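You operate a simulated robot arm through the tools that you are given. There is no shell and no other tool. Be economical: measure what you need, move in short steps, check, and stop when the job is done.

You run a simulated robot arm. Do the job below in one go: nothing can be reset, and whatever is moved stays where it is left.

## Task
Get ready to polish: BLACK tin open, brush loaded from it, cloth out.
Fine: the orange cloth is in the shoe cabinet's drawer; it and the lid go on the cabinet top. Stand the polish brush back, shut the drawer; the other tin stays shut. Set down upright: polish brush.
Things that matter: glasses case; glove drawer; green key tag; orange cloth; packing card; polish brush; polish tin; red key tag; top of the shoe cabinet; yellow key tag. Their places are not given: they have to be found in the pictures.

The check looks at the end state, three seconds after you hand in, the way a careful person would. Anything else that was tipped, shoved, dropped, spilled or broken makes it a failure. Lids that push on must go on centred and level and be pressed home; caps that screw on are set level and turned clockwise until they are tight. Flat cloth is picked up by pressing the open fingertips on it (5 to 10 N) and closing them slowly along it; thin cloth reads only 2 to 8 mm in the jaws.

## Robot
A 6-joint arm with a two-finger parallel gripper, fixed in place. Base frame: the origin is at the foot of the arm, x ahead of it, y to its left, z up; the work surface is at about z = 0.95. Readings come in m, degrees, newtons and seconds.
With the tool pointing down near the work surface it reaches from about 0.22 to 0.66 m from the base axis. Its first joint turns from -66.0 to 66.0 degrees. Payload 2.9 kg.
The TCP is the grasp point between the finger pads, 0.03 m short of the fingertips. In the tool frame z runs along the fingers and y along their closing line. The gripper opens to 0.11 m. The fingers are 0.02 m wide and 0.01 m thick; the gripper's body (0.048 by 0.112 m) begins 0.055 m behind the TCP.
Orientation is that of the tool frame in the base frame, as a unit quaternion [w, x, y, z]. With the fingers straight down and closing along the base's y, the tool's x points along the base's -x, its y along +y and its z along -z.

## Interface
- The arm moves only by the tool move_arm. Its argument "targets" is a list of rows, each a list of 7 numbers: the closure in counts, from 0 (fully open) to 255 (shut), then the shift along the tool's x, y, z in m, then the turn, a rotation vector about the tool's x, y, z in degrees. In form: [[hand, dx, dy, dz, rx, ry, rz], ...]. A call has 1 to 12 rows; each row shifts and turns the commanded pose from where the row before left it, along the tool's axes as they then stand. A row lasts 0.2 s, in which the tool goes at most 0.05 m and 8.6 degrees; a call with a longer step from one row to the next is refused whole, and so is a gripper value outside its range. A pose out of reach is approached as far as the arm can. The call stops where the force on the tool passes 40 N (or 10 N more than at its start, if that is more) or the arm is blocked; 0.2 s more then pass. Each finger travels about 0.108 m/s and halts on what it meets, pressing with about 43 N; the grip force reading is that of the motor and also rises with nothing between the fingers. The clock runs only during rows and for 0.2 s after the last one: add rows that do not move to give the fingers time. It gives the time, the measured TCP pose, the force on the tool (base axes), the opening and the grip force at its end, in the units of the frame above (readings bear some noise), with the torque about the TCP (base axes, N m) and any sound that the robot's microphone picked up.
- Cameras (640 x 400 px; columns grow to the right, rows downward): "scene" is fixed at [0.0717, 0.437, 1.3877]; the picture's right is [-0.73, -0.69, 0.00], its down [-0.34, 0.36, -0.86] and it looks along [0.59, -0.63, -0.50] (base axes); focal length 281 px, centre (320, 200). "wrist" rides on the gripper at [0.072, 0.017, -0.103] in the tool frame; the picture's right is [-0.23, 0.97, 0.00], its down [-0.76, -0.18, -0.62] and it looks along [-0.61, -0.14, 0.78] (tool axes); focal length 222 px, centre (320, 200).
- get_image(camera): a new picture of that camera. The clock stands still meanwhile.
- measure_at(camera, pixels): for up to 12 pixels [column, row] of the newest picture of that camera ("zoom" is the newest enlarged one), the place [x, y, z] in the base frame of the surface seen there, good to about 0.002 m, but the place of the scene camera against the robot may be out by one fixed shift of up to 0.012 m in any direction. The clock stands still meanwhile.
- enlarge(camera, box): a new picture of the part [left, top, right, bottom] of that camera's present view, enlarged. The clock stands still meanwhile.
- job_done(): hands the job in; it is judged then, once.

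Work in short steps. Measure before you move; look again where a grasp or a placing could have gone wrong, and mend it. You have 80 turns and 46 pictures in all, those below and enlarged ones among them. Open the gripper and draw the arm clear of the work before you hand the job in, unless the task says otherwise; then end with one line.

The tools are called after ">>>" as name(argument=value, ...) on one line, values as JSON. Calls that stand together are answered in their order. move_arm: Moves the arm, as the interface text tells. Its arguments: {"type":"object","properties":{"targets":{"type":"array","items":{"type":"array","items":{"type":"number"}}}},"required":["targets"]} The other tools are called the same way: get_image (camera) takes a picture; measure_at (camera, pixels) gives the place of the surface under pixels of a picture; enlarge (camera, box) takes an enlarged picture of a part of a camera's view; job_done () hands the job in.

At the start:

```text
time_s: 0.0
position: [0.3872, -0.0001, 1.2751]
ee_rot: [0.0, 0.0, 1.0, -0.001]
force: [0.8, -0.2, 0.6]
torque: [-0.01, -0.01, -0.01]
grip_width: 0.1101
grip_force: 0.0
```

scene: 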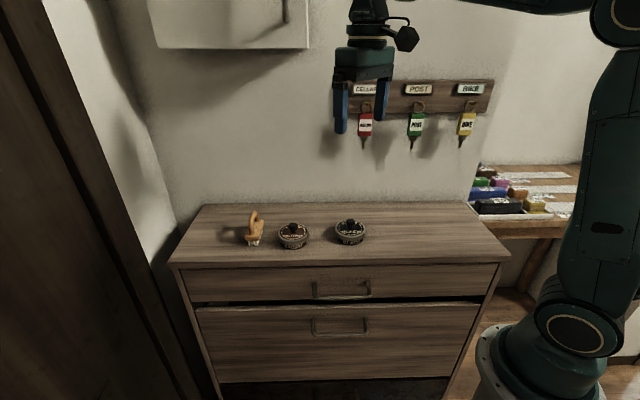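
wrist: 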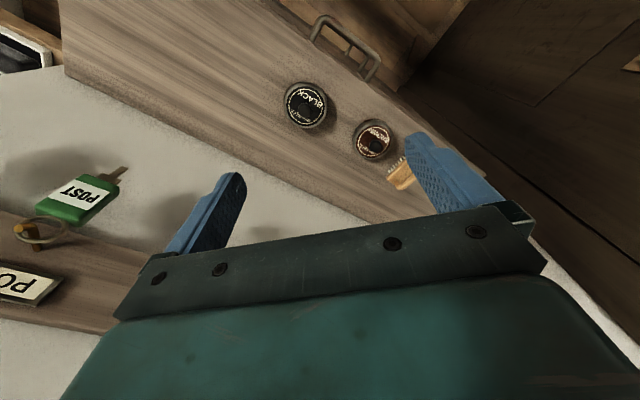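

The scene shows two tins at about (293,235) and (350,231), the brush at (254,228), and drawer handles at (342,288) and (340,326). I'll enlarge the top and the front, and measure.

>>> enlarge(camera="scene", box=[220, 190, 400, 302])

>>> measure_at(camera="scene", pixels=[[293, 227], [293, 235], [350, 223], [350, 232], [254, 215], [252, 242], [205, 206], [465, 204], [508, 256], [175, 265], [342, 296], [342, 281]])

>>> enlarge(camera="wrist", box=[240, 0, 480, 220])

>>> measure_at(camera="wrist", pixels=[[306, 104], [287, 107], [328, 106], [305, 85], [308, 128], [374, 139], [356, 140], [392, 142], [399, 175], [344, 45], [313, 30], [372, 70]])

```text
3.56 times, centred on (310, 246) of scene
```

zoom: 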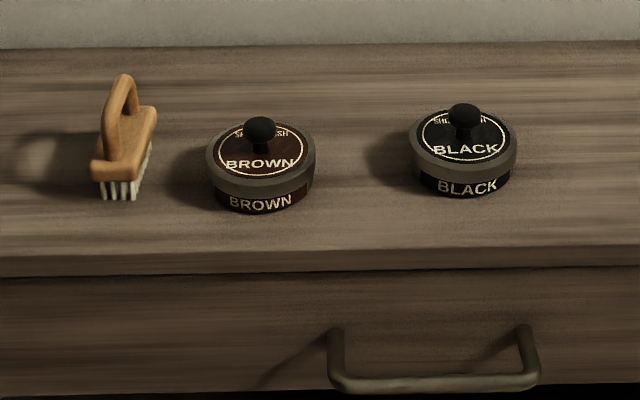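

```text
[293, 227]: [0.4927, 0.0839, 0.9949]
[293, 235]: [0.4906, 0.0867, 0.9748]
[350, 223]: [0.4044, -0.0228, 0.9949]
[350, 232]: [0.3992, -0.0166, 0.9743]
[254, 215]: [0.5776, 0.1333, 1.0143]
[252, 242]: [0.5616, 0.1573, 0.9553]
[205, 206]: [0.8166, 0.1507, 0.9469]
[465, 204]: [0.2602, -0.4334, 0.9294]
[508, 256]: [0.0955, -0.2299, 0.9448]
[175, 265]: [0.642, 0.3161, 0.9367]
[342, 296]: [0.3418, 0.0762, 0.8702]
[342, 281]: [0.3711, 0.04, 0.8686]
```

```text
1.82 times, centred on (360, 110) of wrist
```

zoom: 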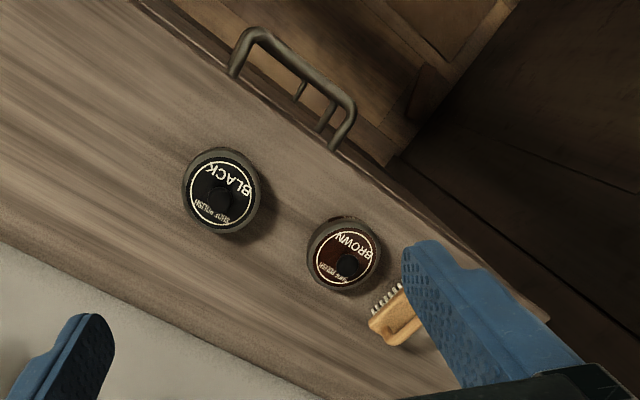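

```text
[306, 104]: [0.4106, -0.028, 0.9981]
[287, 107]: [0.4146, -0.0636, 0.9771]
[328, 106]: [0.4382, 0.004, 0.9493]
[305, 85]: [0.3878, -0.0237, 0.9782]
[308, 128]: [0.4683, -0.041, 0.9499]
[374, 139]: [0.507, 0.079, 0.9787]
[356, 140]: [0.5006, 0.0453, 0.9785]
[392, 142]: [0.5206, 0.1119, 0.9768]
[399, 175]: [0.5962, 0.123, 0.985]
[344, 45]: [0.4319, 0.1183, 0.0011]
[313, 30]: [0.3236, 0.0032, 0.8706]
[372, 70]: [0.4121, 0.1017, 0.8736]
```

Wrist shows BLACK knob near (0.41,-0.03), BROWN near (0.51,0.08); the cabinet is turned about 45° to the base. Next I look closely at the drawer fronts and handles.

>>> enlarge(camera="scene", box=[280, 255, 410, 345])

>>> measure_at(camera="zoom", pixels=[[166, 165], [166, 190], [300, 206], [440, 200], [440, 135], [300, 100], [300, 260], [300, 235], [170, 140], [300, 66], [300, 40], [300, 390]])

>>> enlarge(camera="wrist", box=[290, 0, 400, 90])

>>> measure_at(camera="zoom", pixels=[[150, 115], [180, 85], [240, 95], [320, 150], [430, 240], [510, 300], [505, 345], [460, 400], [140, 190], [120, 215], [400, 400], [480, 440]])

```text
4.44 times, centred on (345, 300) of scene
```

zoom: 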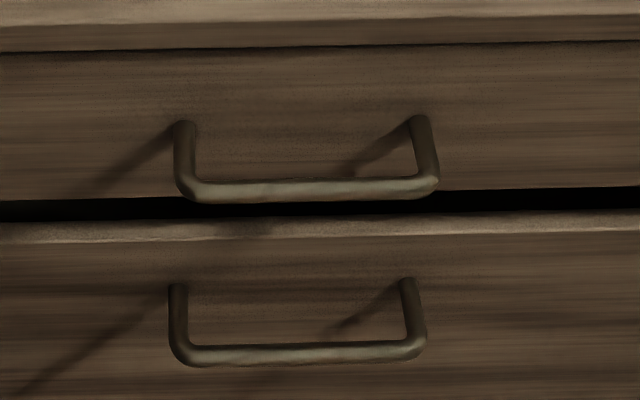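

```text
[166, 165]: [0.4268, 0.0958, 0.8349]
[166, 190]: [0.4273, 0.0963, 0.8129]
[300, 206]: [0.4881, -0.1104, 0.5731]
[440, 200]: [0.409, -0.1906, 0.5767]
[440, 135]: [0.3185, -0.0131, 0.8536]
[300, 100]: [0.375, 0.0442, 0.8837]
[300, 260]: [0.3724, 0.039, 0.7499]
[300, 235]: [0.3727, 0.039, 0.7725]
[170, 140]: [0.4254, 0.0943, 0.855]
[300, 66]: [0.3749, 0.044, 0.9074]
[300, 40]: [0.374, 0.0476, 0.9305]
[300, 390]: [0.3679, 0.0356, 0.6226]
```

```text
4.44 times, centred on (345, 45) of wrist
```

zoom: 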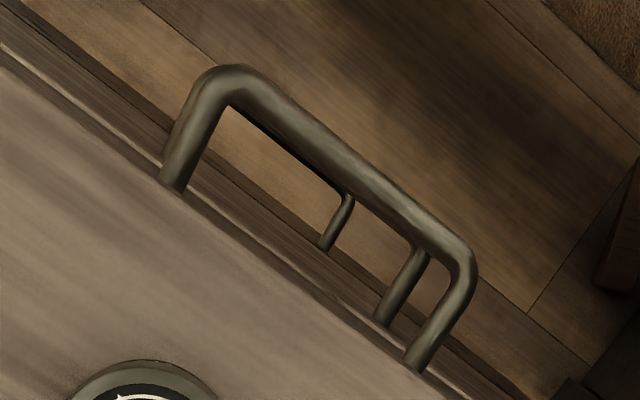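

```text
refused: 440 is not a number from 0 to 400
```

The upper handle is a U-bar standing clear of the front. I measure its bar and feet in the wrist zoom.

>>> measure_at(camera="zoom", pixels=[[220, 80], [280, 120], [330, 160], [390, 202], [450, 250], [470, 280], [425, 340], [200, 110], [180, 160], [130, 150], [320, 270], [60, 100]])

```text
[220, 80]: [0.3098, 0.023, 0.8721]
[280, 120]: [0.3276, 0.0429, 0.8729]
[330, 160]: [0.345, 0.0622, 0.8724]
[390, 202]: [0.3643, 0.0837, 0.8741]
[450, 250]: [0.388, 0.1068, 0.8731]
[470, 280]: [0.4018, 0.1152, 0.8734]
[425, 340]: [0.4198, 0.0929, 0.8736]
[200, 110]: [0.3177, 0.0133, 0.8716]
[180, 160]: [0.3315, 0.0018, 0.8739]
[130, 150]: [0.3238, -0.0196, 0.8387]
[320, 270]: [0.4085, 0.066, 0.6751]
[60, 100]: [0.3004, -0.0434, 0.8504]
```

The bar runs from (0.310,0.023) to (0.388,0.107) with its top at z 0.8735, about 36 mm out from the front. I move away from the wall, turn the tool to the cabinet's angle, then will tilt to approach.

>>> move_arm(targets=[[0, 0, 0.05, 0, 0, 0, 0], [0, 0, 0.05, 0, 0, 0, 0], [0, 0, 0, 0, 0, 0, -7.667], [0, 0, 0, 0, 0, 0, -7.667], [0, 0, 0, 0, 0, 0, -7.667], [0, 0, 0, 0, 0, 0, -7.667], [0, 0, 0, 0, 0, 0, -7.667], [0, 0, 0, 0, 0, 0, -7.667], [100, 0.0225, 0.035, 0, 0, 0, 0], [185, 0.0225, 0.035, 0, 0, 0, 0]])

>>> get_image(camera="scene")

```text
time_s: 2.2
position: [0.3066, 0.1156, 1.2759]
ee_rot: [0.0, -0.391, 0.92, 0.001]
force: [0.9, 0.6, 0.3]
torque: [0.03, -0.02, -0.02]
grip_width: 0.0304
grip_force: 0.0
```

```text
39 pictures are left
```

scene: 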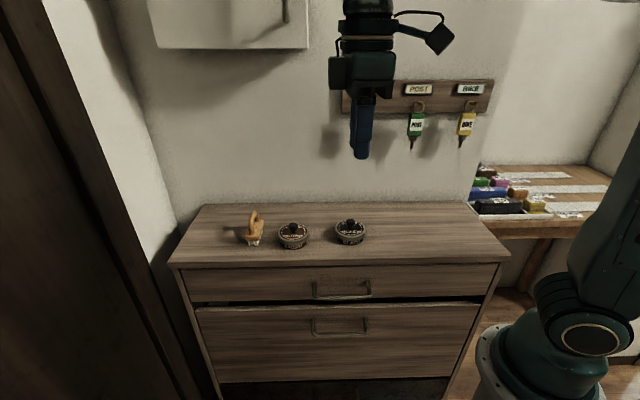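

Turn done cleanly, opening 30 mm. I descend in front of the cabinet and tilt 40° to point in at the handle.

>>> move_arm(targets=[[185, 0, 0, 0.0475, 0, 0, 0], [185, 0, 0, 0.0475, 0, 0, 0], [185, 0, 0, 0.0475, 0, 0, 0], [185, 0, 0, 0.0475, 0, 0, 0], [185, 0, 0, 0.0475, 0, 0, 0], [185, 0, 0, 0.0475, 0, 0, 0], [185, 0, 0, 0, 8, 0, 0], [185, 0, 0, 0, 8, 0, 0], [185, 0, 0, 0, 8, 0, 0], [185, 0, 0, 0, 8, 0, 0], [185, 0, 0, 0, 8, 0, 0], [185, 0, 0.029, 0.0345, 0, 0, 0]])

>>> get_image(camera="wrist")

>>> get_image(camera="scene")

```text
time_s: 4.8
position: [0.3057, 0.115, 0.9435]
ee_rot: [0.134, -0.366, 0.865, -0.315]
force: [0.3, 0.5, -0.7]
torque: [0.0, 0.0, 0.01]
grip_width: 0.0302
grip_force: 0.0
```

```text
38 pictures are left
```

wrist: 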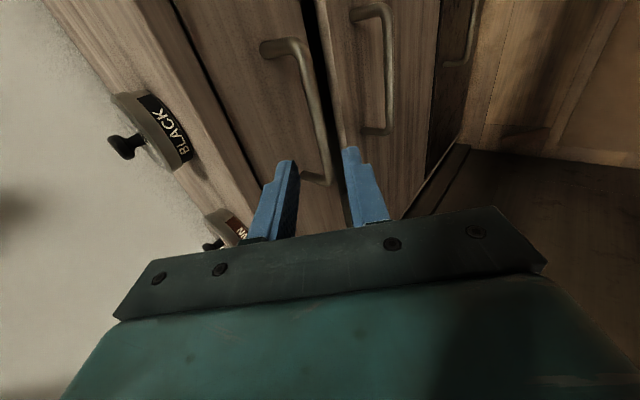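

```text
37 pictures are left
```

scene: 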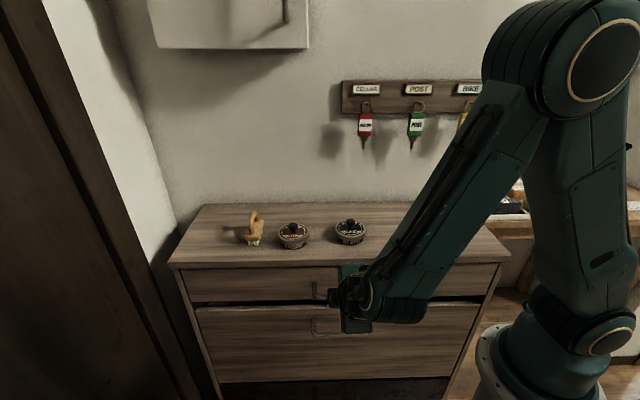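

Fingers are lined up either side of the bar. I measure the bar once more in this view before going in.

>>> measure_at(camera="wrist", pixels=[[303, 65], [311, 100], [318, 130], [324, 160], [270, 48], [255, 90], [275, 140], [380, 40], [388, 90]])

```text
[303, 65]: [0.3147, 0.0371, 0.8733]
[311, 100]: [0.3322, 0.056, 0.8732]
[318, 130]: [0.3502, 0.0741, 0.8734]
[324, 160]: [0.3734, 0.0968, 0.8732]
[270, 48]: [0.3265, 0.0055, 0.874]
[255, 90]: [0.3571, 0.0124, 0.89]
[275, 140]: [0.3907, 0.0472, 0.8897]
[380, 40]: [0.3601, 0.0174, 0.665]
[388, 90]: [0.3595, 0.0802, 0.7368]
```

Bar confirmed at about (0.351,0.072,0.868), directly on the tool axis 98 mm ahead. I advance 86 mm and close.

>>> move_arm(targets=[[185, 0, 0, 0.035, 0, 0, 0], [185, 0, 0, 0.03, 0, 0, 0], [185, 0, 0, 0.021, 0, 0, 0], [185, 0, 0, 0, 0, 0, 0], [230, 0, 0, 0, 0, 0, 0], [255, 0, 0, 0, 0, 0, 0], [255, 0, 0, 0, 0, 0, 0]])

>>> get_image(camera="wrist")

```text
time_s: 6.4
position: [0.3447, 0.0767, 0.8792]
ee_rot: [0.133, -0.367, 0.865, -0.315]
force: [0.9, -0.7, -7.1]
torque: [0.53, -0.5, -0.43]
grip_width: 0.0117
grip_force: 45.1
```

```text
36 pictures are left
```

wrist: 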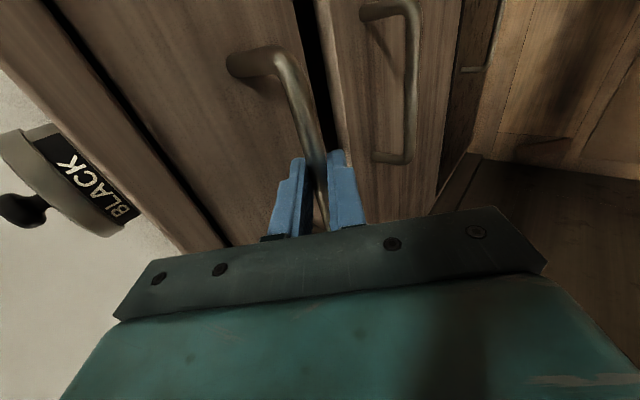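

The bar is held (11.7 mm). I pull straight outward along the cabinet's normal, 60 mm first.

>>> move_arm(targets=[[255, 0, 0.0077, -0.0064, 0, 0, 0], [255, 0, 0.0077, -0.0064, 0, 0, 0], [255, 0, 0.0153, -0.0129, 0, 0, 0], [255, 0, 0.0153, -0.0129, 0, 0, 0]])

>>> get_image(camera="scene")

```text
time_s: 7.4
position: [0.3027, 0.1189, 0.8786]
ee_rot: [0.134, -0.368, 0.865, -0.314]
force: [7.6, 6.7, -13.2]
torque: [0.4, -0.19, -0.51]
grip_width: 0.0115
grip_force: 45.0
```

```text
35 pictures are left
```

scene: 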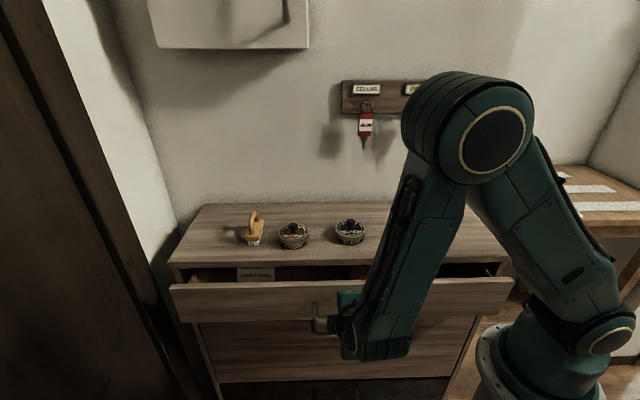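

The drawer opens, showing a card at (256,275) and something orange at (297,276). I keep pulling with a slight sideways correction.

>>> move_arm(targets=[[255, -0.001, 0.0153, -0.0129, 0, 0, 0], [255, -0.001, 0.0153, -0.0129, 0, 0, 0], [255, -0.0007, 0.0153, -0.0129, 0, 0, 0], [255, -0.0007, 0.0153, -0.0129, 0, 0, 0], [255, -0.0007, 0.0153, -0.0129, 0, 0, 0]])

>>> get_image(camera="scene")

```text
time_s: 8.6
position: [0.2591, 0.1625, 0.8781]
ee_rot: [0.131, -0.367, 0.865, -0.315]
force: [-4.5, -2.1, -22.2]
torque: [0.52, -0.26, -0.56]
grip_width: 0.0116
grip_force: 45.0
out of reach, approached as far as the arm can: row 4, 5
```

```text
34 pictures are left
```

scene: 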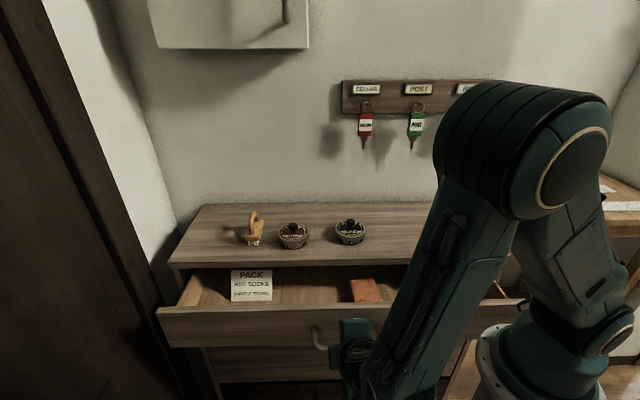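

Opened about 120 mm before the arm's reach limit; the cloth shows at (366,290), the card at (252,285). I release the bar and back off along the fingers.

>>> move_arm(targets=[[185, 0, 0, 0, 0, 0, 0], [170, 0, 0, 0, 0, 0, 0], [170, 0, 0, -0.02, 0, 0, 0], [170, 0, 0, -0.02, 0, 0, 0]])

>>> get_image(camera="wrist")

```text
time_s: 9.6
position: [0.2644, 0.1685, 0.9092]
ee_rot: [0.133, -0.367, 0.865, -0.315]
force: [0.9, -0.1, -0.8]
torque: [0.0, -0.03, 0.02]
grip_width: 0.0366
grip_force: 0.2
out of reach, approached as far as the arm can: row 3, 4
```

```text
33 pictures are left
```

wrist: 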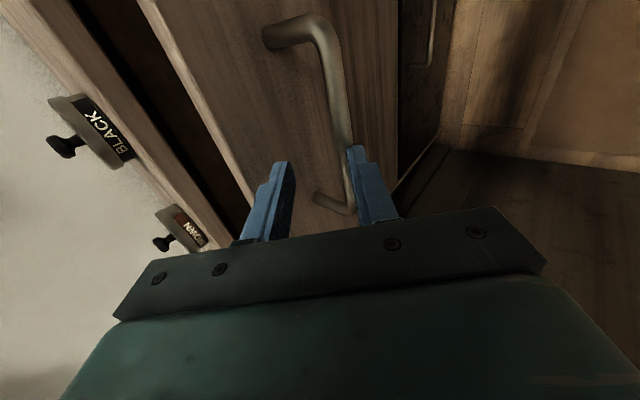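

Fingertips are just clear above the bar. I move straight up 100 mm, then untilt.

>>> move_arm(targets=[[170, 0, -0.0193, -0.023, 0, 0, 0], [170, 0, -0.0193, -0.023, 0, 0, 0], [170, 0, -0.0193, -0.023, 0, 0, 0], [170, 0, -0.0193, -0.023, 0, 0, 0], [170, 0, 0, 0, -8, 0, 0], [170, 0, 0, 0, -8, 0, 0], [170, 0, 0, 0, -8, 0, 0], [170, 0, 0, 0, -8, 0, 0], [170, 0, 0, 0, -8, 0, 0]])

>>> get_image(camera="wrist")

>>> get_image(camera="scene")

```text
time_s: 11.6
position: [0.2686, 0.1664, 1.0281]
ee_rot: [-0.001, -0.391, 0.921, 0.001]
force: [1.0, -0.4, 0.3]
torque: [0.02, -0.02, 0.03]
grip_width: 0.0363
grip_force: 0.1
out of reach, approached as far as the arm can: row 3
```

```text
32 pictures are left
```

wrist: 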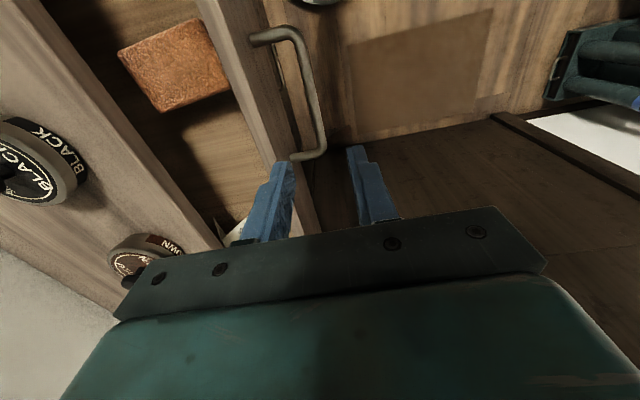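

```text
31 pictures are left
```

scene: 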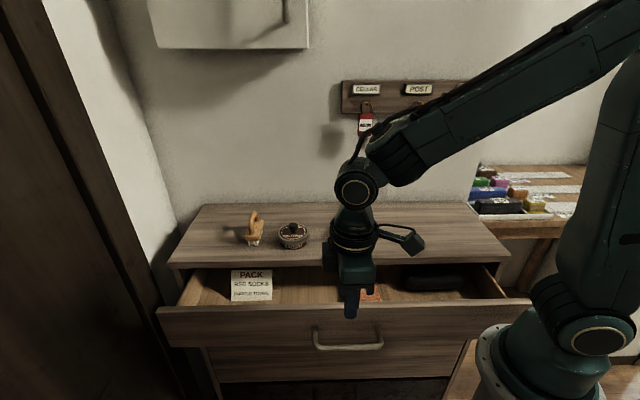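

The orange cloth is seen whole at wrist (175,65); the glasses case is at scene (430,280), clear of it. I measure cloth corners, drawer walls and floor.

>>> measure_at(camera="wrist", pixels=[[122, 52], [192, 22], [226, 86], [158, 107], [175, 65], [135, 110], [100, 50], [160, 150], [230, 30], [255, 90], [200, 185], [60, 80]])

>>> measure_at(camera="scene", pixels=[[372, 294], [400, 283], [455, 283], [270, 290], [272, 300], [300, 290], [210, 308], [460, 306], [430, 278]])

```text
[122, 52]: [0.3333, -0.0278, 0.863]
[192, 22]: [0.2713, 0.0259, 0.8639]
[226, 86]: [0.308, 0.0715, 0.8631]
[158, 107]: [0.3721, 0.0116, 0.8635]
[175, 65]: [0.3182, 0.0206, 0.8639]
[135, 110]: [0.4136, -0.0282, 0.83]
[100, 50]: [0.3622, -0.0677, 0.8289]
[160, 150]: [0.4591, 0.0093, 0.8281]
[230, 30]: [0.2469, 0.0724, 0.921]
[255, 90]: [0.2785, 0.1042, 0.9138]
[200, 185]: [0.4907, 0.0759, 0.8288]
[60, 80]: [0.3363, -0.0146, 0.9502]
```

```text
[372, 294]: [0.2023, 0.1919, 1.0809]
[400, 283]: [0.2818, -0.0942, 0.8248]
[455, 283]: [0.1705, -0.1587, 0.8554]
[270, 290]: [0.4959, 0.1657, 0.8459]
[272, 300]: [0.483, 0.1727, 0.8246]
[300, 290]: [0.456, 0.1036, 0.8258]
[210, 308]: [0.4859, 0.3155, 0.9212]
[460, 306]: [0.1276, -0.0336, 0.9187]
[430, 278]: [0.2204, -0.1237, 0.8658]
```

Cloth is a folded pad about 84×59 mm, top z 0.863 on a floor at 0.829, partly under the cabinet top. I turn the tool 88° so the fingers close across its short side, staying at safe height in front.

>>> move_arm(targets=[[100, 0, 0, -0.03, 0, 0, 8], [0, 0, 0, 0, 0, 0, 8], [0, 0, 0, 0, 0, 0, 8], [0, 0, 0, 0, 0, 0, 8], [0, 0, 0, 0, 0, 0, 8], [0, 0, 0, 0, 0, 0, 8], [0, 0, 0, 0, 0, 0, 8], [0, 0, 0, 0, 0, 0, 8], [0, 0, 0, 0, 0, 0, 8], [0, 0, 0, 0, 0, 0, 8], [0, 0, 0, 0, 0, 0, 8]])

```text
time_s: 14.0
position: [0.269, 0.1667, 1.0601]
ee_rot: [0.0, 0.36, 0.933, 0.0]
force: [0.5, 0.3, -0.1]
torque: [0.01, 0.02, 0.02]
grip_width: 0.1099
grip_force: 0.0
```

Orientation is right. Now I move over the cloth's accessible part and look.

>>> move_arm(targets=[[0, -0.0383, -0.0247, 0, 0, 0, 0], [0, -0.0383, -0.0247, 0, 0, 0, 0], [0, -0.0383, -0.0247, 0, 0, 0, 0], [0, 0, 0, 0, 0, 0, 0]])

>>> get_image(camera="wrist")

```text
time_s: 15.0
position: [0.3047, 0.0353, 1.0579]
ee_rot: [-0.001, 0.359, 0.934, 0.0]
force: [-0.1, -0.4, -0.5]
torque: [-0.01, -0.03, 0.02]
grip_width: 0.1099
grip_force: 0.0
```

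```text
30 pictures are left
```

wrist: 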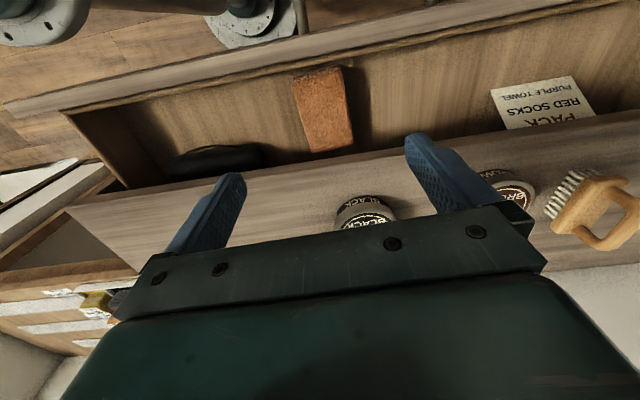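

>>> measure_at(camera="wrist", pixels=[[295, 82], [338, 70], [352, 144], [312, 152], [322, 110], [349, 105], [302, 120], [330, 165], [250, 172], [215, 150], [500, 92], [370, 75]])

```text
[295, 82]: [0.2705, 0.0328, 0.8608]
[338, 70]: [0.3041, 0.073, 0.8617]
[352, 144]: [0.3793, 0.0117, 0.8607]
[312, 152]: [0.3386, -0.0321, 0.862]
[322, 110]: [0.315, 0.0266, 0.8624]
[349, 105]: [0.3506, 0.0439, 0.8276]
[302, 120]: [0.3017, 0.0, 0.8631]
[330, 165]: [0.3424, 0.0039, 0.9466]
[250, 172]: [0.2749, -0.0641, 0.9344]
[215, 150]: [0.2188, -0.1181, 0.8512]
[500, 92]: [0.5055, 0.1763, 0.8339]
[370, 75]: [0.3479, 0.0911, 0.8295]
```

The cloth is centred between the fingers. I descend into the drawer opening with tips a few mm above the floor, watching force.

>>> move_arm(targets=[[0, 0, 0, 0.048, 0, 0, 0], [0, 0, 0, 0.048, 0, 0, 0], [0, 0, 0, 0.048, 0, 0, 0], [0, 0, 0, 0.03, 0, 0, 0], [0, 0, 0, 0.016, 0, 0, 0], [0, 0, 0, 0, 0, 0, 0]])

>>> get_image(camera="wrist")

```text
time_s: 16.4
position: [0.3043, 0.0357, 0.8688]
ee_rot: [0.001, 0.358, 0.934, 0.0]
force: [0.3, -0.4, -0.5]
torque: [0.01, -0.02, 0.0]
grip_width: 0.1101
grip_force: 0.0
```

```text
29 pictures are left
```

wrist: 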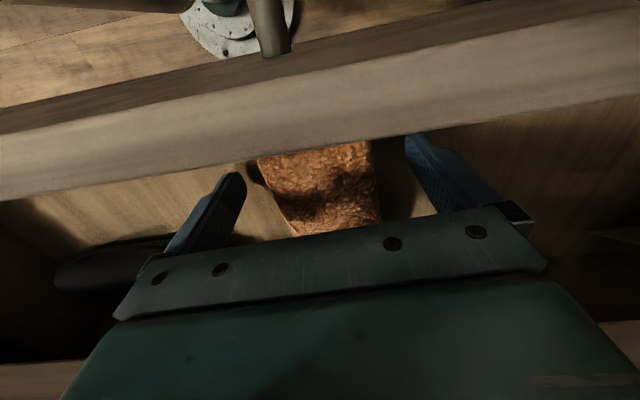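

The cloth sits between the fingers and no contact is felt. I close gradually.

>>> move_arm(targets=[[60, 0, 0, 0, 0, 0, 0], [110, 0, 0, 0, 0, 0, 0], [150, 0, 0, 0, 0, 0, 0], [190, 0, 0, 0, 0, 0, 0], [230, 0, 0, 0, 0, 0, 0], [255, 0, 0, 0, 0, 0, 0], [255, 0, 0, 0, 0, 0, 0], [255, 0, 0, 0, 0, 0, 0]])

>>> get_image(camera="wrist")

```text
time_s: 18.2
position: [0.3052, 0.0358, 0.8687]
ee_rot: [0.0, 0.359, 0.933, 0.0]
force: [0.5, 0.0, 0.1]
torque: [-0.04, 0.0, 0.0]
grip_width: 0.0639
grip_force: 42.8
```

```text
28 pictures are left
```

wrist: 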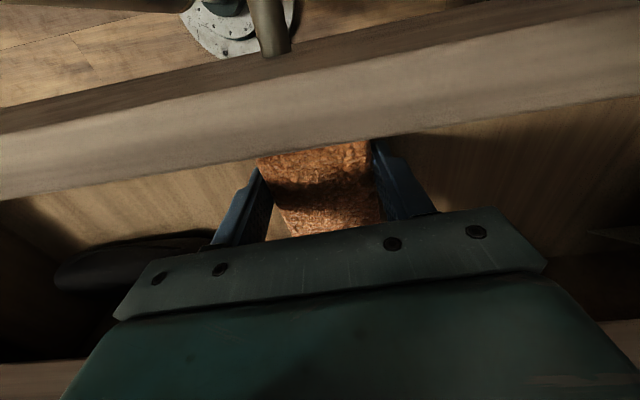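

Held firmly at 64 mm. Its back is still ~28 mm under the cabinet top's edge, so I lift 6 mm and draw it outward toward the drawer front before lifting.

>>> move_arm(targets=[[255, 0, 0, -0.006, 0, 0, 0], [255, 0.012, 0, 0, 0, 0, 0], [255, 0.012, 0, 0, 0, 0, 0], [255, 0.01, 0, 0, 0, 0, 0], [255, 0, 0, 0, 0, 0, 0]])

>>> get_image(camera="wrist")

>>> enlarge(camera="scene", box=[150, 200, 540, 390])

```text
time_s: 19.4
position: [0.2794, 0.0585, 0.8745]
ee_rot: [0.0, 0.358, 0.934, 0.0]
force: [0.1, 0.4, -0.6]
torque: [0.02, 0.01, 0.0]
grip_width: 0.0637
grip_force: 42.8
```

```text
27 pictures are left
```

wrist: 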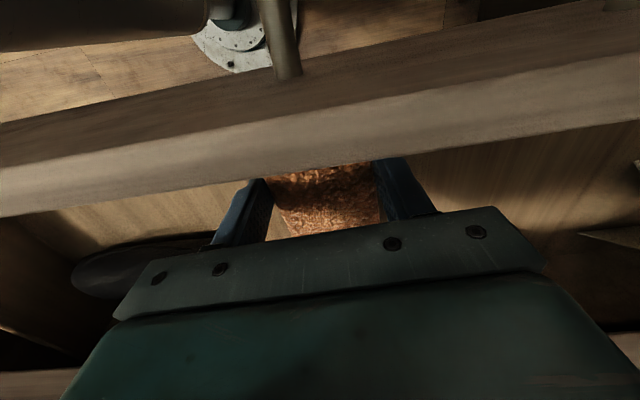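

```text
1.64 times, centred on (345, 295) of scene
```

zoom: 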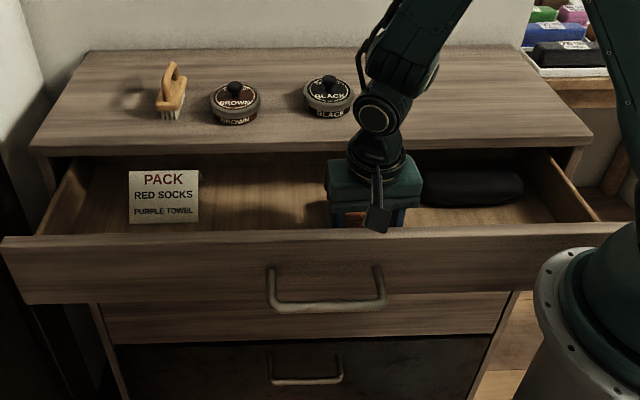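

Moved 34 mm outward freely. I measure the drawer front's inner edge to know the remaining room.

>>> measure_at(camera="wrist", pixels=[[320, 164], [320, 130], [320, 115], [320, 180], [280, 172], [365, 167], [10, 375], [630, 374]])

```text
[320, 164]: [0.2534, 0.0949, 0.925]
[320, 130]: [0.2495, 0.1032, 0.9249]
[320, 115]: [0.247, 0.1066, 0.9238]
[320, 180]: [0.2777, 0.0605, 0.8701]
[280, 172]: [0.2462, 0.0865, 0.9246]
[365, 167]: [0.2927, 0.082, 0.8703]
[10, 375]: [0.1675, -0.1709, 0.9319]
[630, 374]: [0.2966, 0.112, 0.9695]
```

The front's inner edge is 16 mm away. I move 9 mm further out, then lift straight up clear of everything.

>>> move_arm(targets=[[255, 0.009, 0, 0, 0, 0, 0], [255, 0, 0, -0.03, 0, 0, 0], [255, 0, 0, -0.04, 0, 0, 0], [255, 0, 0, -0.04, 0, 0, 0], [255, 0, 0, -0.04, 0, 0, 0], [255, 0, 0, -0.035, 0, 0, 0]])

>>> get_image(camera="wrist")

```text
time_s: 20.8
position: [0.2735, 0.0619, 1.0581]
ee_rot: [0.0, 0.358, 0.934, 0.0]
force: [0.1, -0.4, -0.9]
torque: [0.02, 0.02, 0.04]
grip_width: 0.0635
grip_force: 43.3
```

```text
25 pictures are left
```

wrist: 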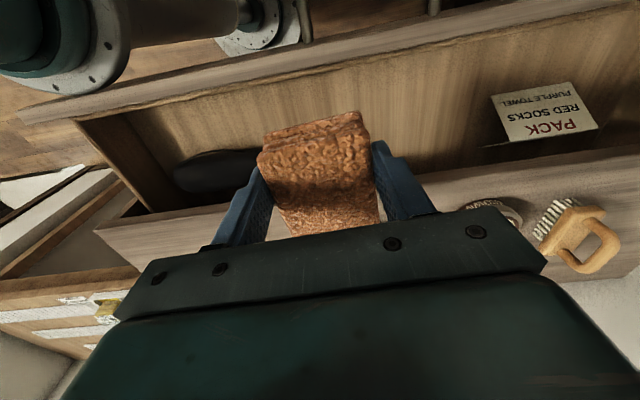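

Cloth is out. I carry it to the free right-hand part of the top and lower to just above the surface.

>>> move_arm(targets=[[255, -0.025, -0.0363, 0, 0, 0, 0], [255, -0.025, -0.0363, 0, 0, 0, 0], [255, -0.025, -0.0363, 0, 0, 0, 0], [255, -0.025, -0.0363, 0, 0, 0, 0], [255, -0.025, -0.0363, 0, 0, 0, 0], [255, -0.025, -0.0363, 0, 0, 0, 0], [255, 0, 0, 0.03, 0, 0, 0], [255, 0, 0, 0.025, 0, 0, 0], [255, 0, 0, 0, 0, 0, 0]])

>>> get_image(camera="scene")

>>> get_image(camera="wrist")

```text
time_s: 22.8
position: [0.2384, -0.1975, 1.0047]
ee_rot: [0.001, 0.358, 0.934, 0.0]
force: [0.2, -0.4, -0.4]
torque: [0.05, 0.0, 0.0]
grip_width: 0.0637
grip_force: 43.3
```

```text
24 pictures are left
```

scene: 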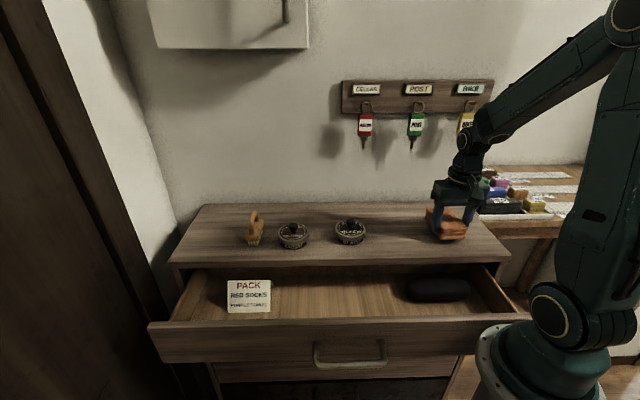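

```text
23 pictures are left
```

wrist: 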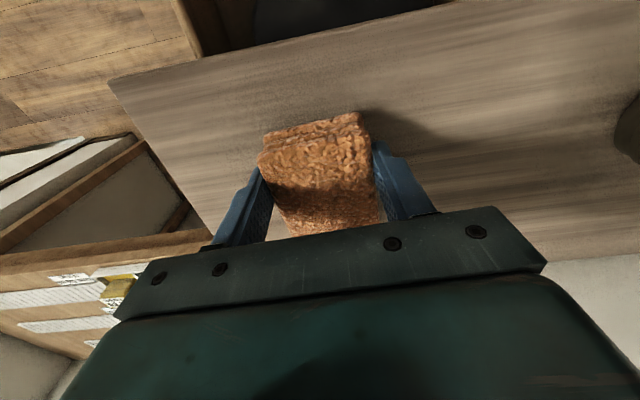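

Cloth is over free top with its corner well inside the edge. I lower gently until it touches, then release.

>>> move_arm(targets=[[255, 0, 0, 0.009, 0, 0, 0], [255, 0, 0, 0.003, 0, 0, 0], [255, 0, 0, 0.002, 0, 0, 0], [255, 0, 0, 0, 0, 0, 0]])

```text
time_s: 23.8
position: [0.2394, -0.1972, 0.9906]
ee_rot: [0.0, 0.358, 0.934, 0.0]
force: [0.1, 0.4, -0.7]
torque: [0.02, 0.03, 0.0]
grip_width: 0.0634
grip_force: 42.8
```

No contact yet at TCP z 0.9906. I go down in 1 mm steps.

>>> move_arm(targets=[[255, 0, 0, 0.001, 0, 0, 0], [255, 0, 0, 0.001, 0, 0, 0], [255, 0, 0, 0, 0, 0, 0]])

```text
time_s: 24.6
position: [0.2388, -0.1992, 0.9897]
ee_rot: [0.0, 0.358, 0.934, 0.0]
force: [-3.5, 4.5, 16.4]
torque: [0.04, 0.0, 0.02]
grip_width: 0.0634
grip_force: 43.4
```

Contact (16 N). I open slowly and rise.

>>> move_arm(targets=[[100, 0, 0, 0, 0, 0, 0], [60, 0, 0, 0, 0, 0, 0], [40, 0, 0, 0, 0, 0, 0], [40, 0, 0, -0.03, 0, 0, 0], [40, 0, 0, -0.045, 0, 0, 0], [40, 0, 0, -0.045, 0, 0, 0], [40, 0, 0, -0.04, 0, 0, 0]])

>>> get_image(camera="wrist")

```text
time_s: 26.2
position: [0.2384, -0.1994, 1.1485]
ee_rot: [-0.001, 0.358, 0.934, 0.0]
force: [0.0, 0.6, -0.3]
torque: [-0.02, 0.0, 0.0]
grip_width: 0.0929
grip_force: 0.0
```

```text
22 pictures are left
```

wrist: 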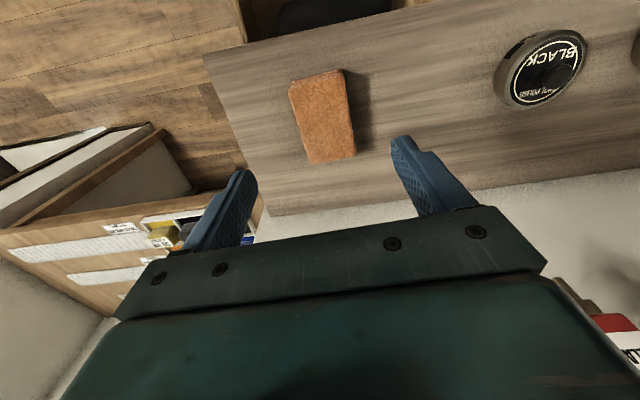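

Cloth lies flat on the top, clear of everything. Now I go around to the front of the drawer handle, fingers closed, to push the drawer shut.

>>> move_arm(targets=[[100, 0, 0.0453, 0, 0, 0, 0], [180, 0, 0.0453, 0, 0, 0, 0], [255, 0, 0.0453, 0, 0, 0, 0], [255, 0, 0.0453, 0, 0, 0, 0], [255, 0, 0.0453, 0, 0, 0, 0], [255, 0, 0.0453, 0, 0, 0, 0], [255, 0.0442, 0, 0, 0, 0, 0], [255, 0.0442, 0, 0, 0, 0, 0], [255, 0.0442, 0, 0, 0, 0, 0], [255, 0.0442, 0, 0, 0, 0, 0], [255, 0.0442, 0, 0, 0, 0, 0], [255, 0.0442, 0, 0, 0, 0, 0]])

>>> get_image(camera="scene")

>>> measure_at(camera="scene", pixels=[[350, 364], [318, 344], [383, 340], [325, 362], [375, 361], [300, 335]])

```text
time_s: 28.8
position: [0.2223, 0.1809, 1.1483]
ee_rot: [0.0, 0.36, 0.933, 0.0]
force: [0.6, 0.5, 0.5]
torque: [0.01, -0.02, 0.01]
grip_width: 0.0002
grip_force: 37.5
```

```text
21 pictures are left
```

scene: 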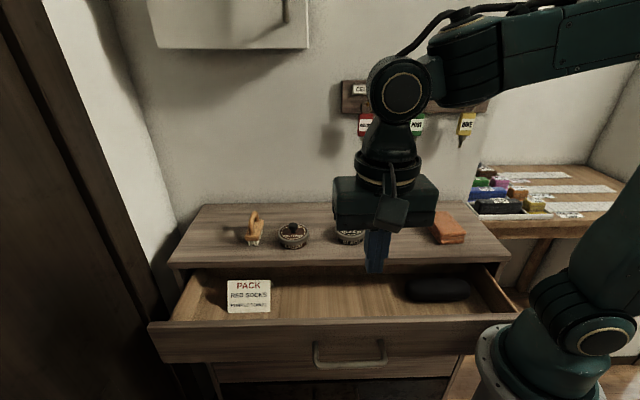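

```text
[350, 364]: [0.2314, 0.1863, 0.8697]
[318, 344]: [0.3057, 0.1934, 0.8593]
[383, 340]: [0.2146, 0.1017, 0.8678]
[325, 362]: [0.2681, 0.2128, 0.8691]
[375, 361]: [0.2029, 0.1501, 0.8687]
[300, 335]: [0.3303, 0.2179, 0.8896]
```

The bar is now at about n=-0.03, so I need to be ~30 mm further out before descending. I do so and descend in stages.

>>> move_arm(targets=[[255, 0.03, 0, 0, 0, 0, 0], [255, 0, 0, 0.045, 0, 0, 0], [255, 0, 0, 0.045, 0, 0, 0], [255, 0, 0, 0.045, 0, 0, 0]])

>>> get_image(camera="wrist")

```text
time_s: 29.8
position: [0.2014, 0.2003, 1.0128]
ee_rot: [0.0, 0.359, 0.933, -0.001]
force: [-0.1, -0.2, -0.1]
torque: [-0.01, -0.01, -0.01]
grip_width: 0.0
grip_force: 38.0
```

```text
20 pictures are left
```

wrist: 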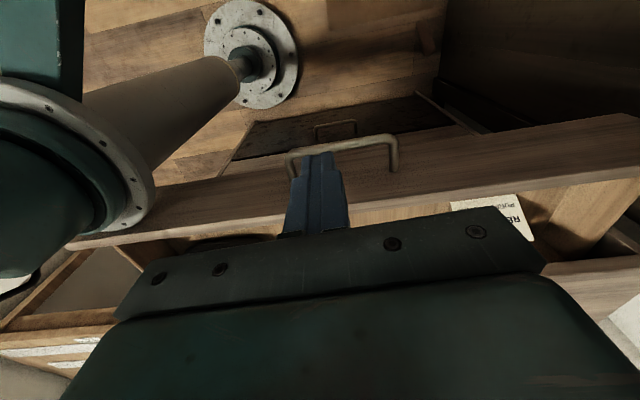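

The bar runs at row ~145 from column 290 to 395. I measure it against the current TCP.

>>> measure_at(camera="wrist", pixels=[[300, 152], [345, 143], [375, 138], [391, 140], [289, 165], [394, 160], [300, 200]])

```text
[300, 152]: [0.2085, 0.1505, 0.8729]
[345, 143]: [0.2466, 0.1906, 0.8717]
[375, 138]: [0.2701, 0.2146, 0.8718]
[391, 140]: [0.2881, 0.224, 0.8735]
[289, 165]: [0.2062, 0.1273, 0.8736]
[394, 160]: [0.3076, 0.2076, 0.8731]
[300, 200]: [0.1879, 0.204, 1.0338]
```

Bar centre is at n≈-0.040, my finger at about 0.0: clear by ~23 mm. I descend to bar height.

>>> move_arm(targets=[[255, 0, 0.008, 0.045, 0, 0, 0], [255, 0, 0.008, 0.045, 0, 0, 0], [255, 0, 0, 0.04, 0, 0, 0], [255, 0, 0, 0, 0, 0, 0]])

```text
time_s: 30.8
position: [0.213, 0.2124, 0.884]
ee_rot: [0.0, 0.358, 0.934, 0.0]
force: [0.5, -0.8, 0.2]
torque: [0.0, -0.01, -0.05]
grip_width: 0.0
grip_force: 37.5
```

In position in front of the bar. I push inward along -n 150 mm.

>>> move_arm(targets=[[255, -0.025, -0.0013, 0, 0, 0, 0], [255, -0.025, -0.0013, 0, 0, 0, 0], [255, -0.025, -0.0013, 0, 0, 0, 0], [255, -0.025, -0.0013, 0, 0, 0, 0], [255, -0.025, -0.0013, 0, 0, 0, 0], [255, -0.025, -0.0013, 0, 0, 0, 0]])

>>> get_image(camera="scene")

```text
time_s: 32.2
position: [0.3175, 0.1057, 0.8832]
ee_rot: [0.001, 0.359, 0.934, -0.001]
force: [-0.3, -0.8, 0.4]
torque: [-0.02, -0.02, 0.0]
grip_width: 0.0
grip_force: 37.5
```

```text
19 pictures are left
```

scene: 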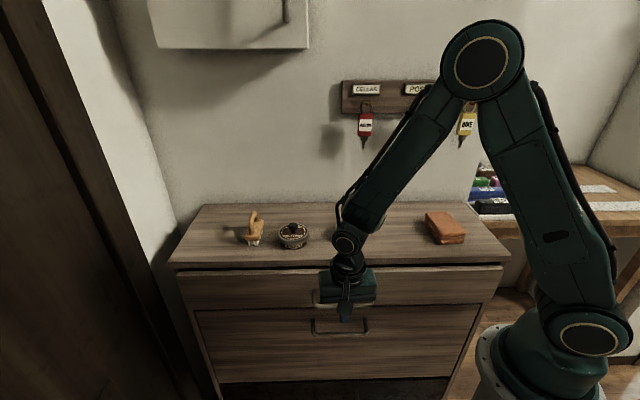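

Almost closed; no contact force at the moment. I push the remaining ~30 mm in small steps, force-watched.

>>> move_arm(targets=[[255, -0.01, -0.0005, 0, 0, 0, 0], [255, -0.01, -0.0005, 0, 0, 0, 0], [255, -0.006, -0.0003, 0, 0, 0, 0], [255, -0.003, 0, 0, 0, 0, 0], [255, -0.003, 0, 0, 0, 0, 0], [255, -0.002, 0, 0, 0, 0, 0], [255, -0.002, 0, 0, 0, 0, 0]])

>>> enlarge(camera="scene", box=[150, 240, 540, 400])

>>> measure_at(camera="scene", pixels=[[220, 285], [300, 285], [220, 263], [440, 280], [440, 262], [220, 330], [440, 325]])

```text
time_s: 33.8
position: [0.3419, 0.0823, 0.8832]
ee_rot: [-0.003, 0.356, 0.934, 0.0]
force: [-14.5, 14.9, 10.6]
torque: [0.12, 0.24, -0.04]
grip_width: 0.0001
grip_force: 38.0
```

```text
1.64 times, centred on (345, 320) of scene
```

zoom: 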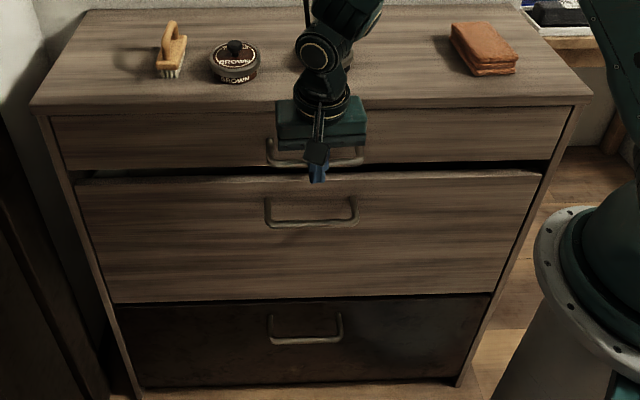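

```text
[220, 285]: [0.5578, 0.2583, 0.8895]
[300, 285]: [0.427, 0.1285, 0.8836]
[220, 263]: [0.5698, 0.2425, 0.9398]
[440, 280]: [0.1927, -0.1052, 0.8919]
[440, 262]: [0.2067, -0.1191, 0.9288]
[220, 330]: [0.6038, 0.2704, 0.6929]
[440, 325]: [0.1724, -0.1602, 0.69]
```

Force rose to ~20 N, but the front still reads about 22 mm proud of where it was. I look with the wrist camera for what is in the way.

>>> get_image(camera="wrist")

>>> enlarge(camera="scene", box=[270, 240, 420, 340])

```text
17 pictures are left
```

wrist: 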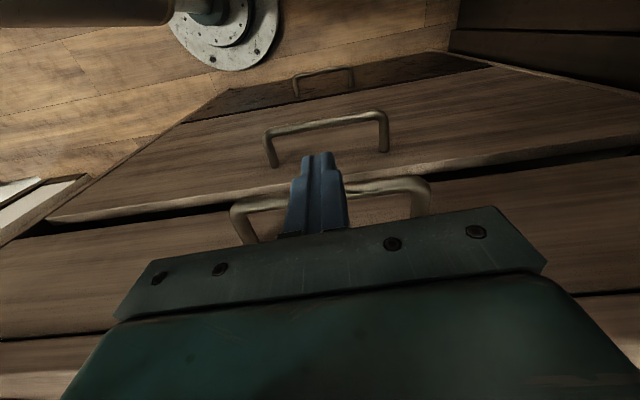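

```text
4.00 times, centred on (345, 290) of scene
```

zoom: 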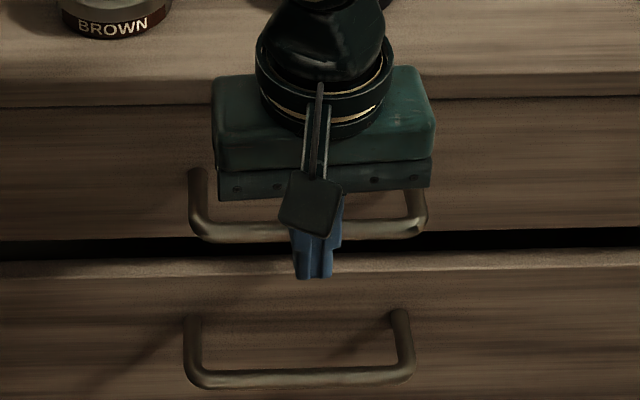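

The scene measurement was on the older picture; the handle now sits at its original pixel row. I measure in the fresh zoom.

>>> measure_at(camera="zoom", pixels=[[100, 160], [100, 200], [520, 160], [520, 200], [100, 95], [520, 85], [100, 300], [520, 300]])

```text
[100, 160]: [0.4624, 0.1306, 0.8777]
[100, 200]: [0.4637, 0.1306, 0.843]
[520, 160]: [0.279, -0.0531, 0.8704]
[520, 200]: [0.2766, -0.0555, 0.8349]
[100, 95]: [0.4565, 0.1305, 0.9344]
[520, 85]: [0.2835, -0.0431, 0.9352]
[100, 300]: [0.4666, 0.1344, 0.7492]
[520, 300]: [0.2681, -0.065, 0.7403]
```

The front now reads n=-0.2347 at both sides, same as at the start: shut. I back off, rise, and look at the black tin from above.

>>> move_arm(targets=[[255, 0.025, 0, 0, 0, 0, 0], [255, 0, 0, -0.048, 0, 0, 0], [255, 0, 0, -0.048, 0, 0, 0], [255, 0, 0, -0.048, 0, 0, 0], [200, 0, 0, -0.048, 0, 0, 0], [140, 0, 0, -0.045, 0, 0, 0], [140, -0.045, -0.015, 0, 0, 0, 0], [140, -0.045, -0.015, 0, 0, 0, 0]])

>>> get_image(camera="wrist")

```text
time_s: 35.6
position: [0.3711, 0.0172, 1.1212]
ee_rot: [0.001, 0.357, 0.934, 0.0]
force: [0.7, 0.6, -0.2]
torque: [0.04, -0.02, -0.06]
grip_width: 0.0496
grip_force: 0.0
```

```text
15 pictures are left
```

wrist: 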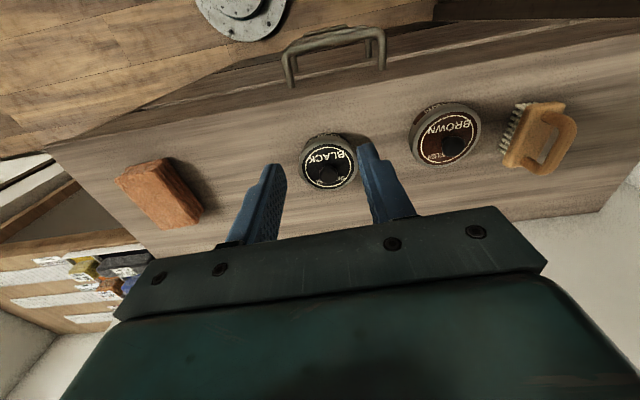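

BLACK tin is at (328,163) between the fingers' lines. I measure its knob and rim, plus the brush at (540,135).

>>> measure_at(camera="wrist", pixels=[[328, 172], [333, 176], [323, 175], [302, 163], [355, 163], [327, 135], [326, 188], [565, 140], [545, 110], [525, 150], [548, 145], [510, 130]])

>>> enlarge(camera="wrist", box=[280, 90, 600, 210])

```text
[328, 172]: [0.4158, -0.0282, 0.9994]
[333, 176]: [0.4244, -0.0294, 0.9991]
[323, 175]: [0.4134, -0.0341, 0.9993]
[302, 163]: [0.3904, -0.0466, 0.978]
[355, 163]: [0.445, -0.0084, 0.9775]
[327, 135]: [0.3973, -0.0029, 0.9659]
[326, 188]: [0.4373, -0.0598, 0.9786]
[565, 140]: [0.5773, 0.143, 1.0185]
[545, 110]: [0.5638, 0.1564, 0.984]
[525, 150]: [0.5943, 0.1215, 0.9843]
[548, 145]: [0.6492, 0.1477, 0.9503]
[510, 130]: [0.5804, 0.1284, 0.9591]
```

```text
2.00 times, centred on (440, 150) of wrist
```

zoom: 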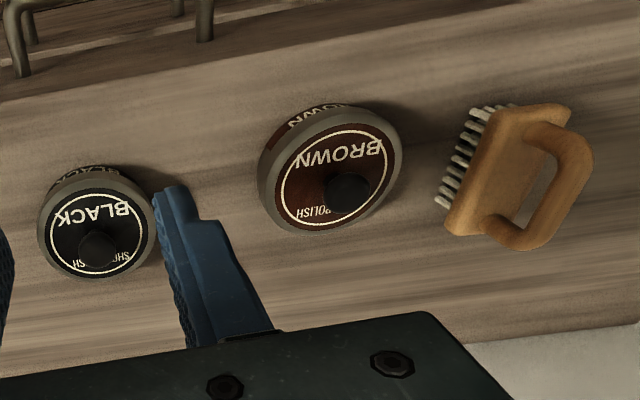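

Knob centre ≈(0.4175,-0.031), top z 0.9995; lid top z 0.978. I go over it, descend to TCP 1.013, and close on the knob.

>>> move_arm(targets=[[140, -0.0334, -0.0025, 0, 0, 0, 0], [140, -0.0333, -0.0025, 0, 0, 0, 0], [140, 0, 0, 0.045, 0, 0, 0], [140, 0, 0, 0.04, 0, 0, 0], [140, 0, 0, 0.023, 0, 0, 0], [140, 0, 0, 0, 0, 0, 0], [190, 0, 0, 0, 0, 0, 0], [220, 0, 0, 0, 0, 0, 0], [255, 0, 0, 0, 0, 0, 0], [255, 0, 0, 0, 0, 0, 0], [255, 0, 0, 0, 0, 0, 0]])

>>> get_image(camera="wrist")

```text
time_s: 38.0
position: [0.4167, -0.0317, 1.0131]
ee_rot: [0.001, 0.358, 0.934, 0.0]
force: [0.0, -0.1, 0.2]
torque: [-0.01, -0.01, 0.01]
grip_width: 0.0206
grip_force: 43.5
heard: snap
```

```text
13 pictures are left
```

wrist: 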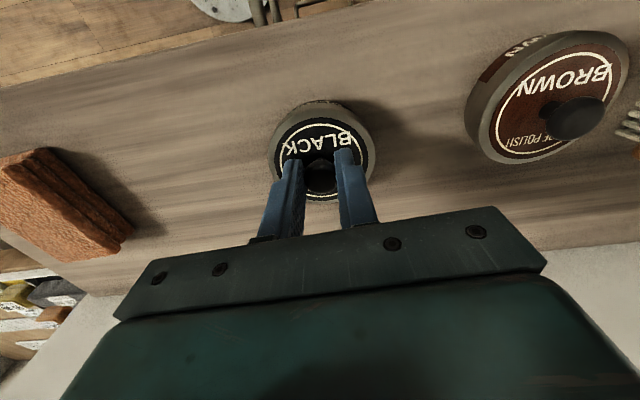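

The knob is held (20.6 mm) and a snap was heard. I lift slowly a few mm and check whether the tin follows.

>>> move_arm(targets=[[255, 0, 0, -0.004, 0, 0, 0], [255, 0, 0, -0.006, 0, 0, 0], [255, 0, 0, -0.01, 0, 0, 0], [255, 0, 0, -0.015, 0, 0, 0], [255, 0, 0, 0, 0, 0, 0]])

>>> enlarge(camera="scene", box=[230, 160, 470, 300])

```text
time_s: 39.2
position: [0.4188, -0.0319, 1.0481]
ee_rot: [0.0, 0.358, 0.934, 0.0]
force: [-0.2, -0.1, -0.9]
torque: [0.0, 0.0, 0.02]
grip_width: 0.0209
grip_force: 43.0
```

```text
2.67 times, centred on (350, 230) of scene
```

zoom: 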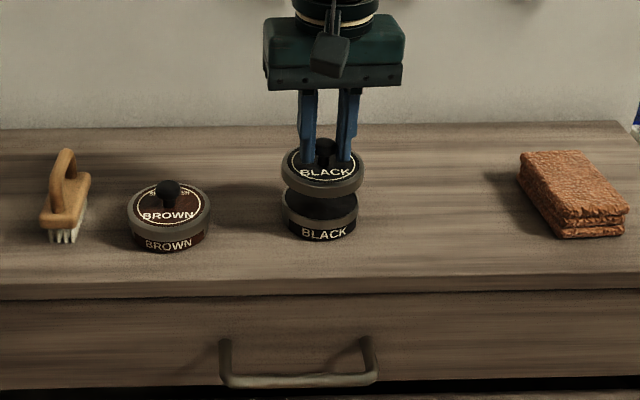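

The lid is off and the tin stayed. I carry the lid 118 mm right, between tin and cloth, and lower it near the surface.

>>> move_arm(targets=[[255, 0, 0, -0.02, 0, 0, 0], [255, 0, -0.0395, 0, 0, 0, 0], [255, 0, -0.0395, 0, 0, 0, 0], [255, 0, -0.039, 0, 0, 0, 0], [255, 0, 0, 0.03, 0, 0, 0], [255, 0, 0, 0.028, 0, 0, 0], [255, 0, 0, 0.004, 0, 0, 0], [255, 0, 0, 0, 0, 0, 0]])

>>> get_image(camera="wrist")

>>> enlarge(camera="scene", box=[280, 180, 480, 297])

```text
time_s: 41.0
position: [0.3401, -0.1212, 1.0046]
ee_rot: [0.0, 0.359, 0.933, 0.0]
force: [0.3, 0.2, 0.1]
torque: [-0.01, 0.04, 0.0]
grip_width: 0.0207
grip_force: 43.1
```

```text
11 pictures are left
```

wrist: 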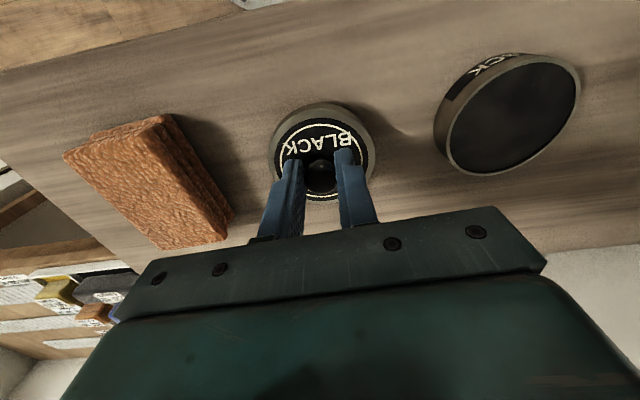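

```text
3.20 times, centred on (380, 238) of scene
```

zoom: 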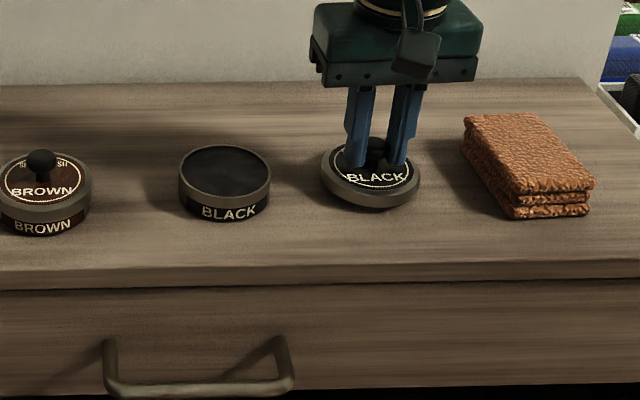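

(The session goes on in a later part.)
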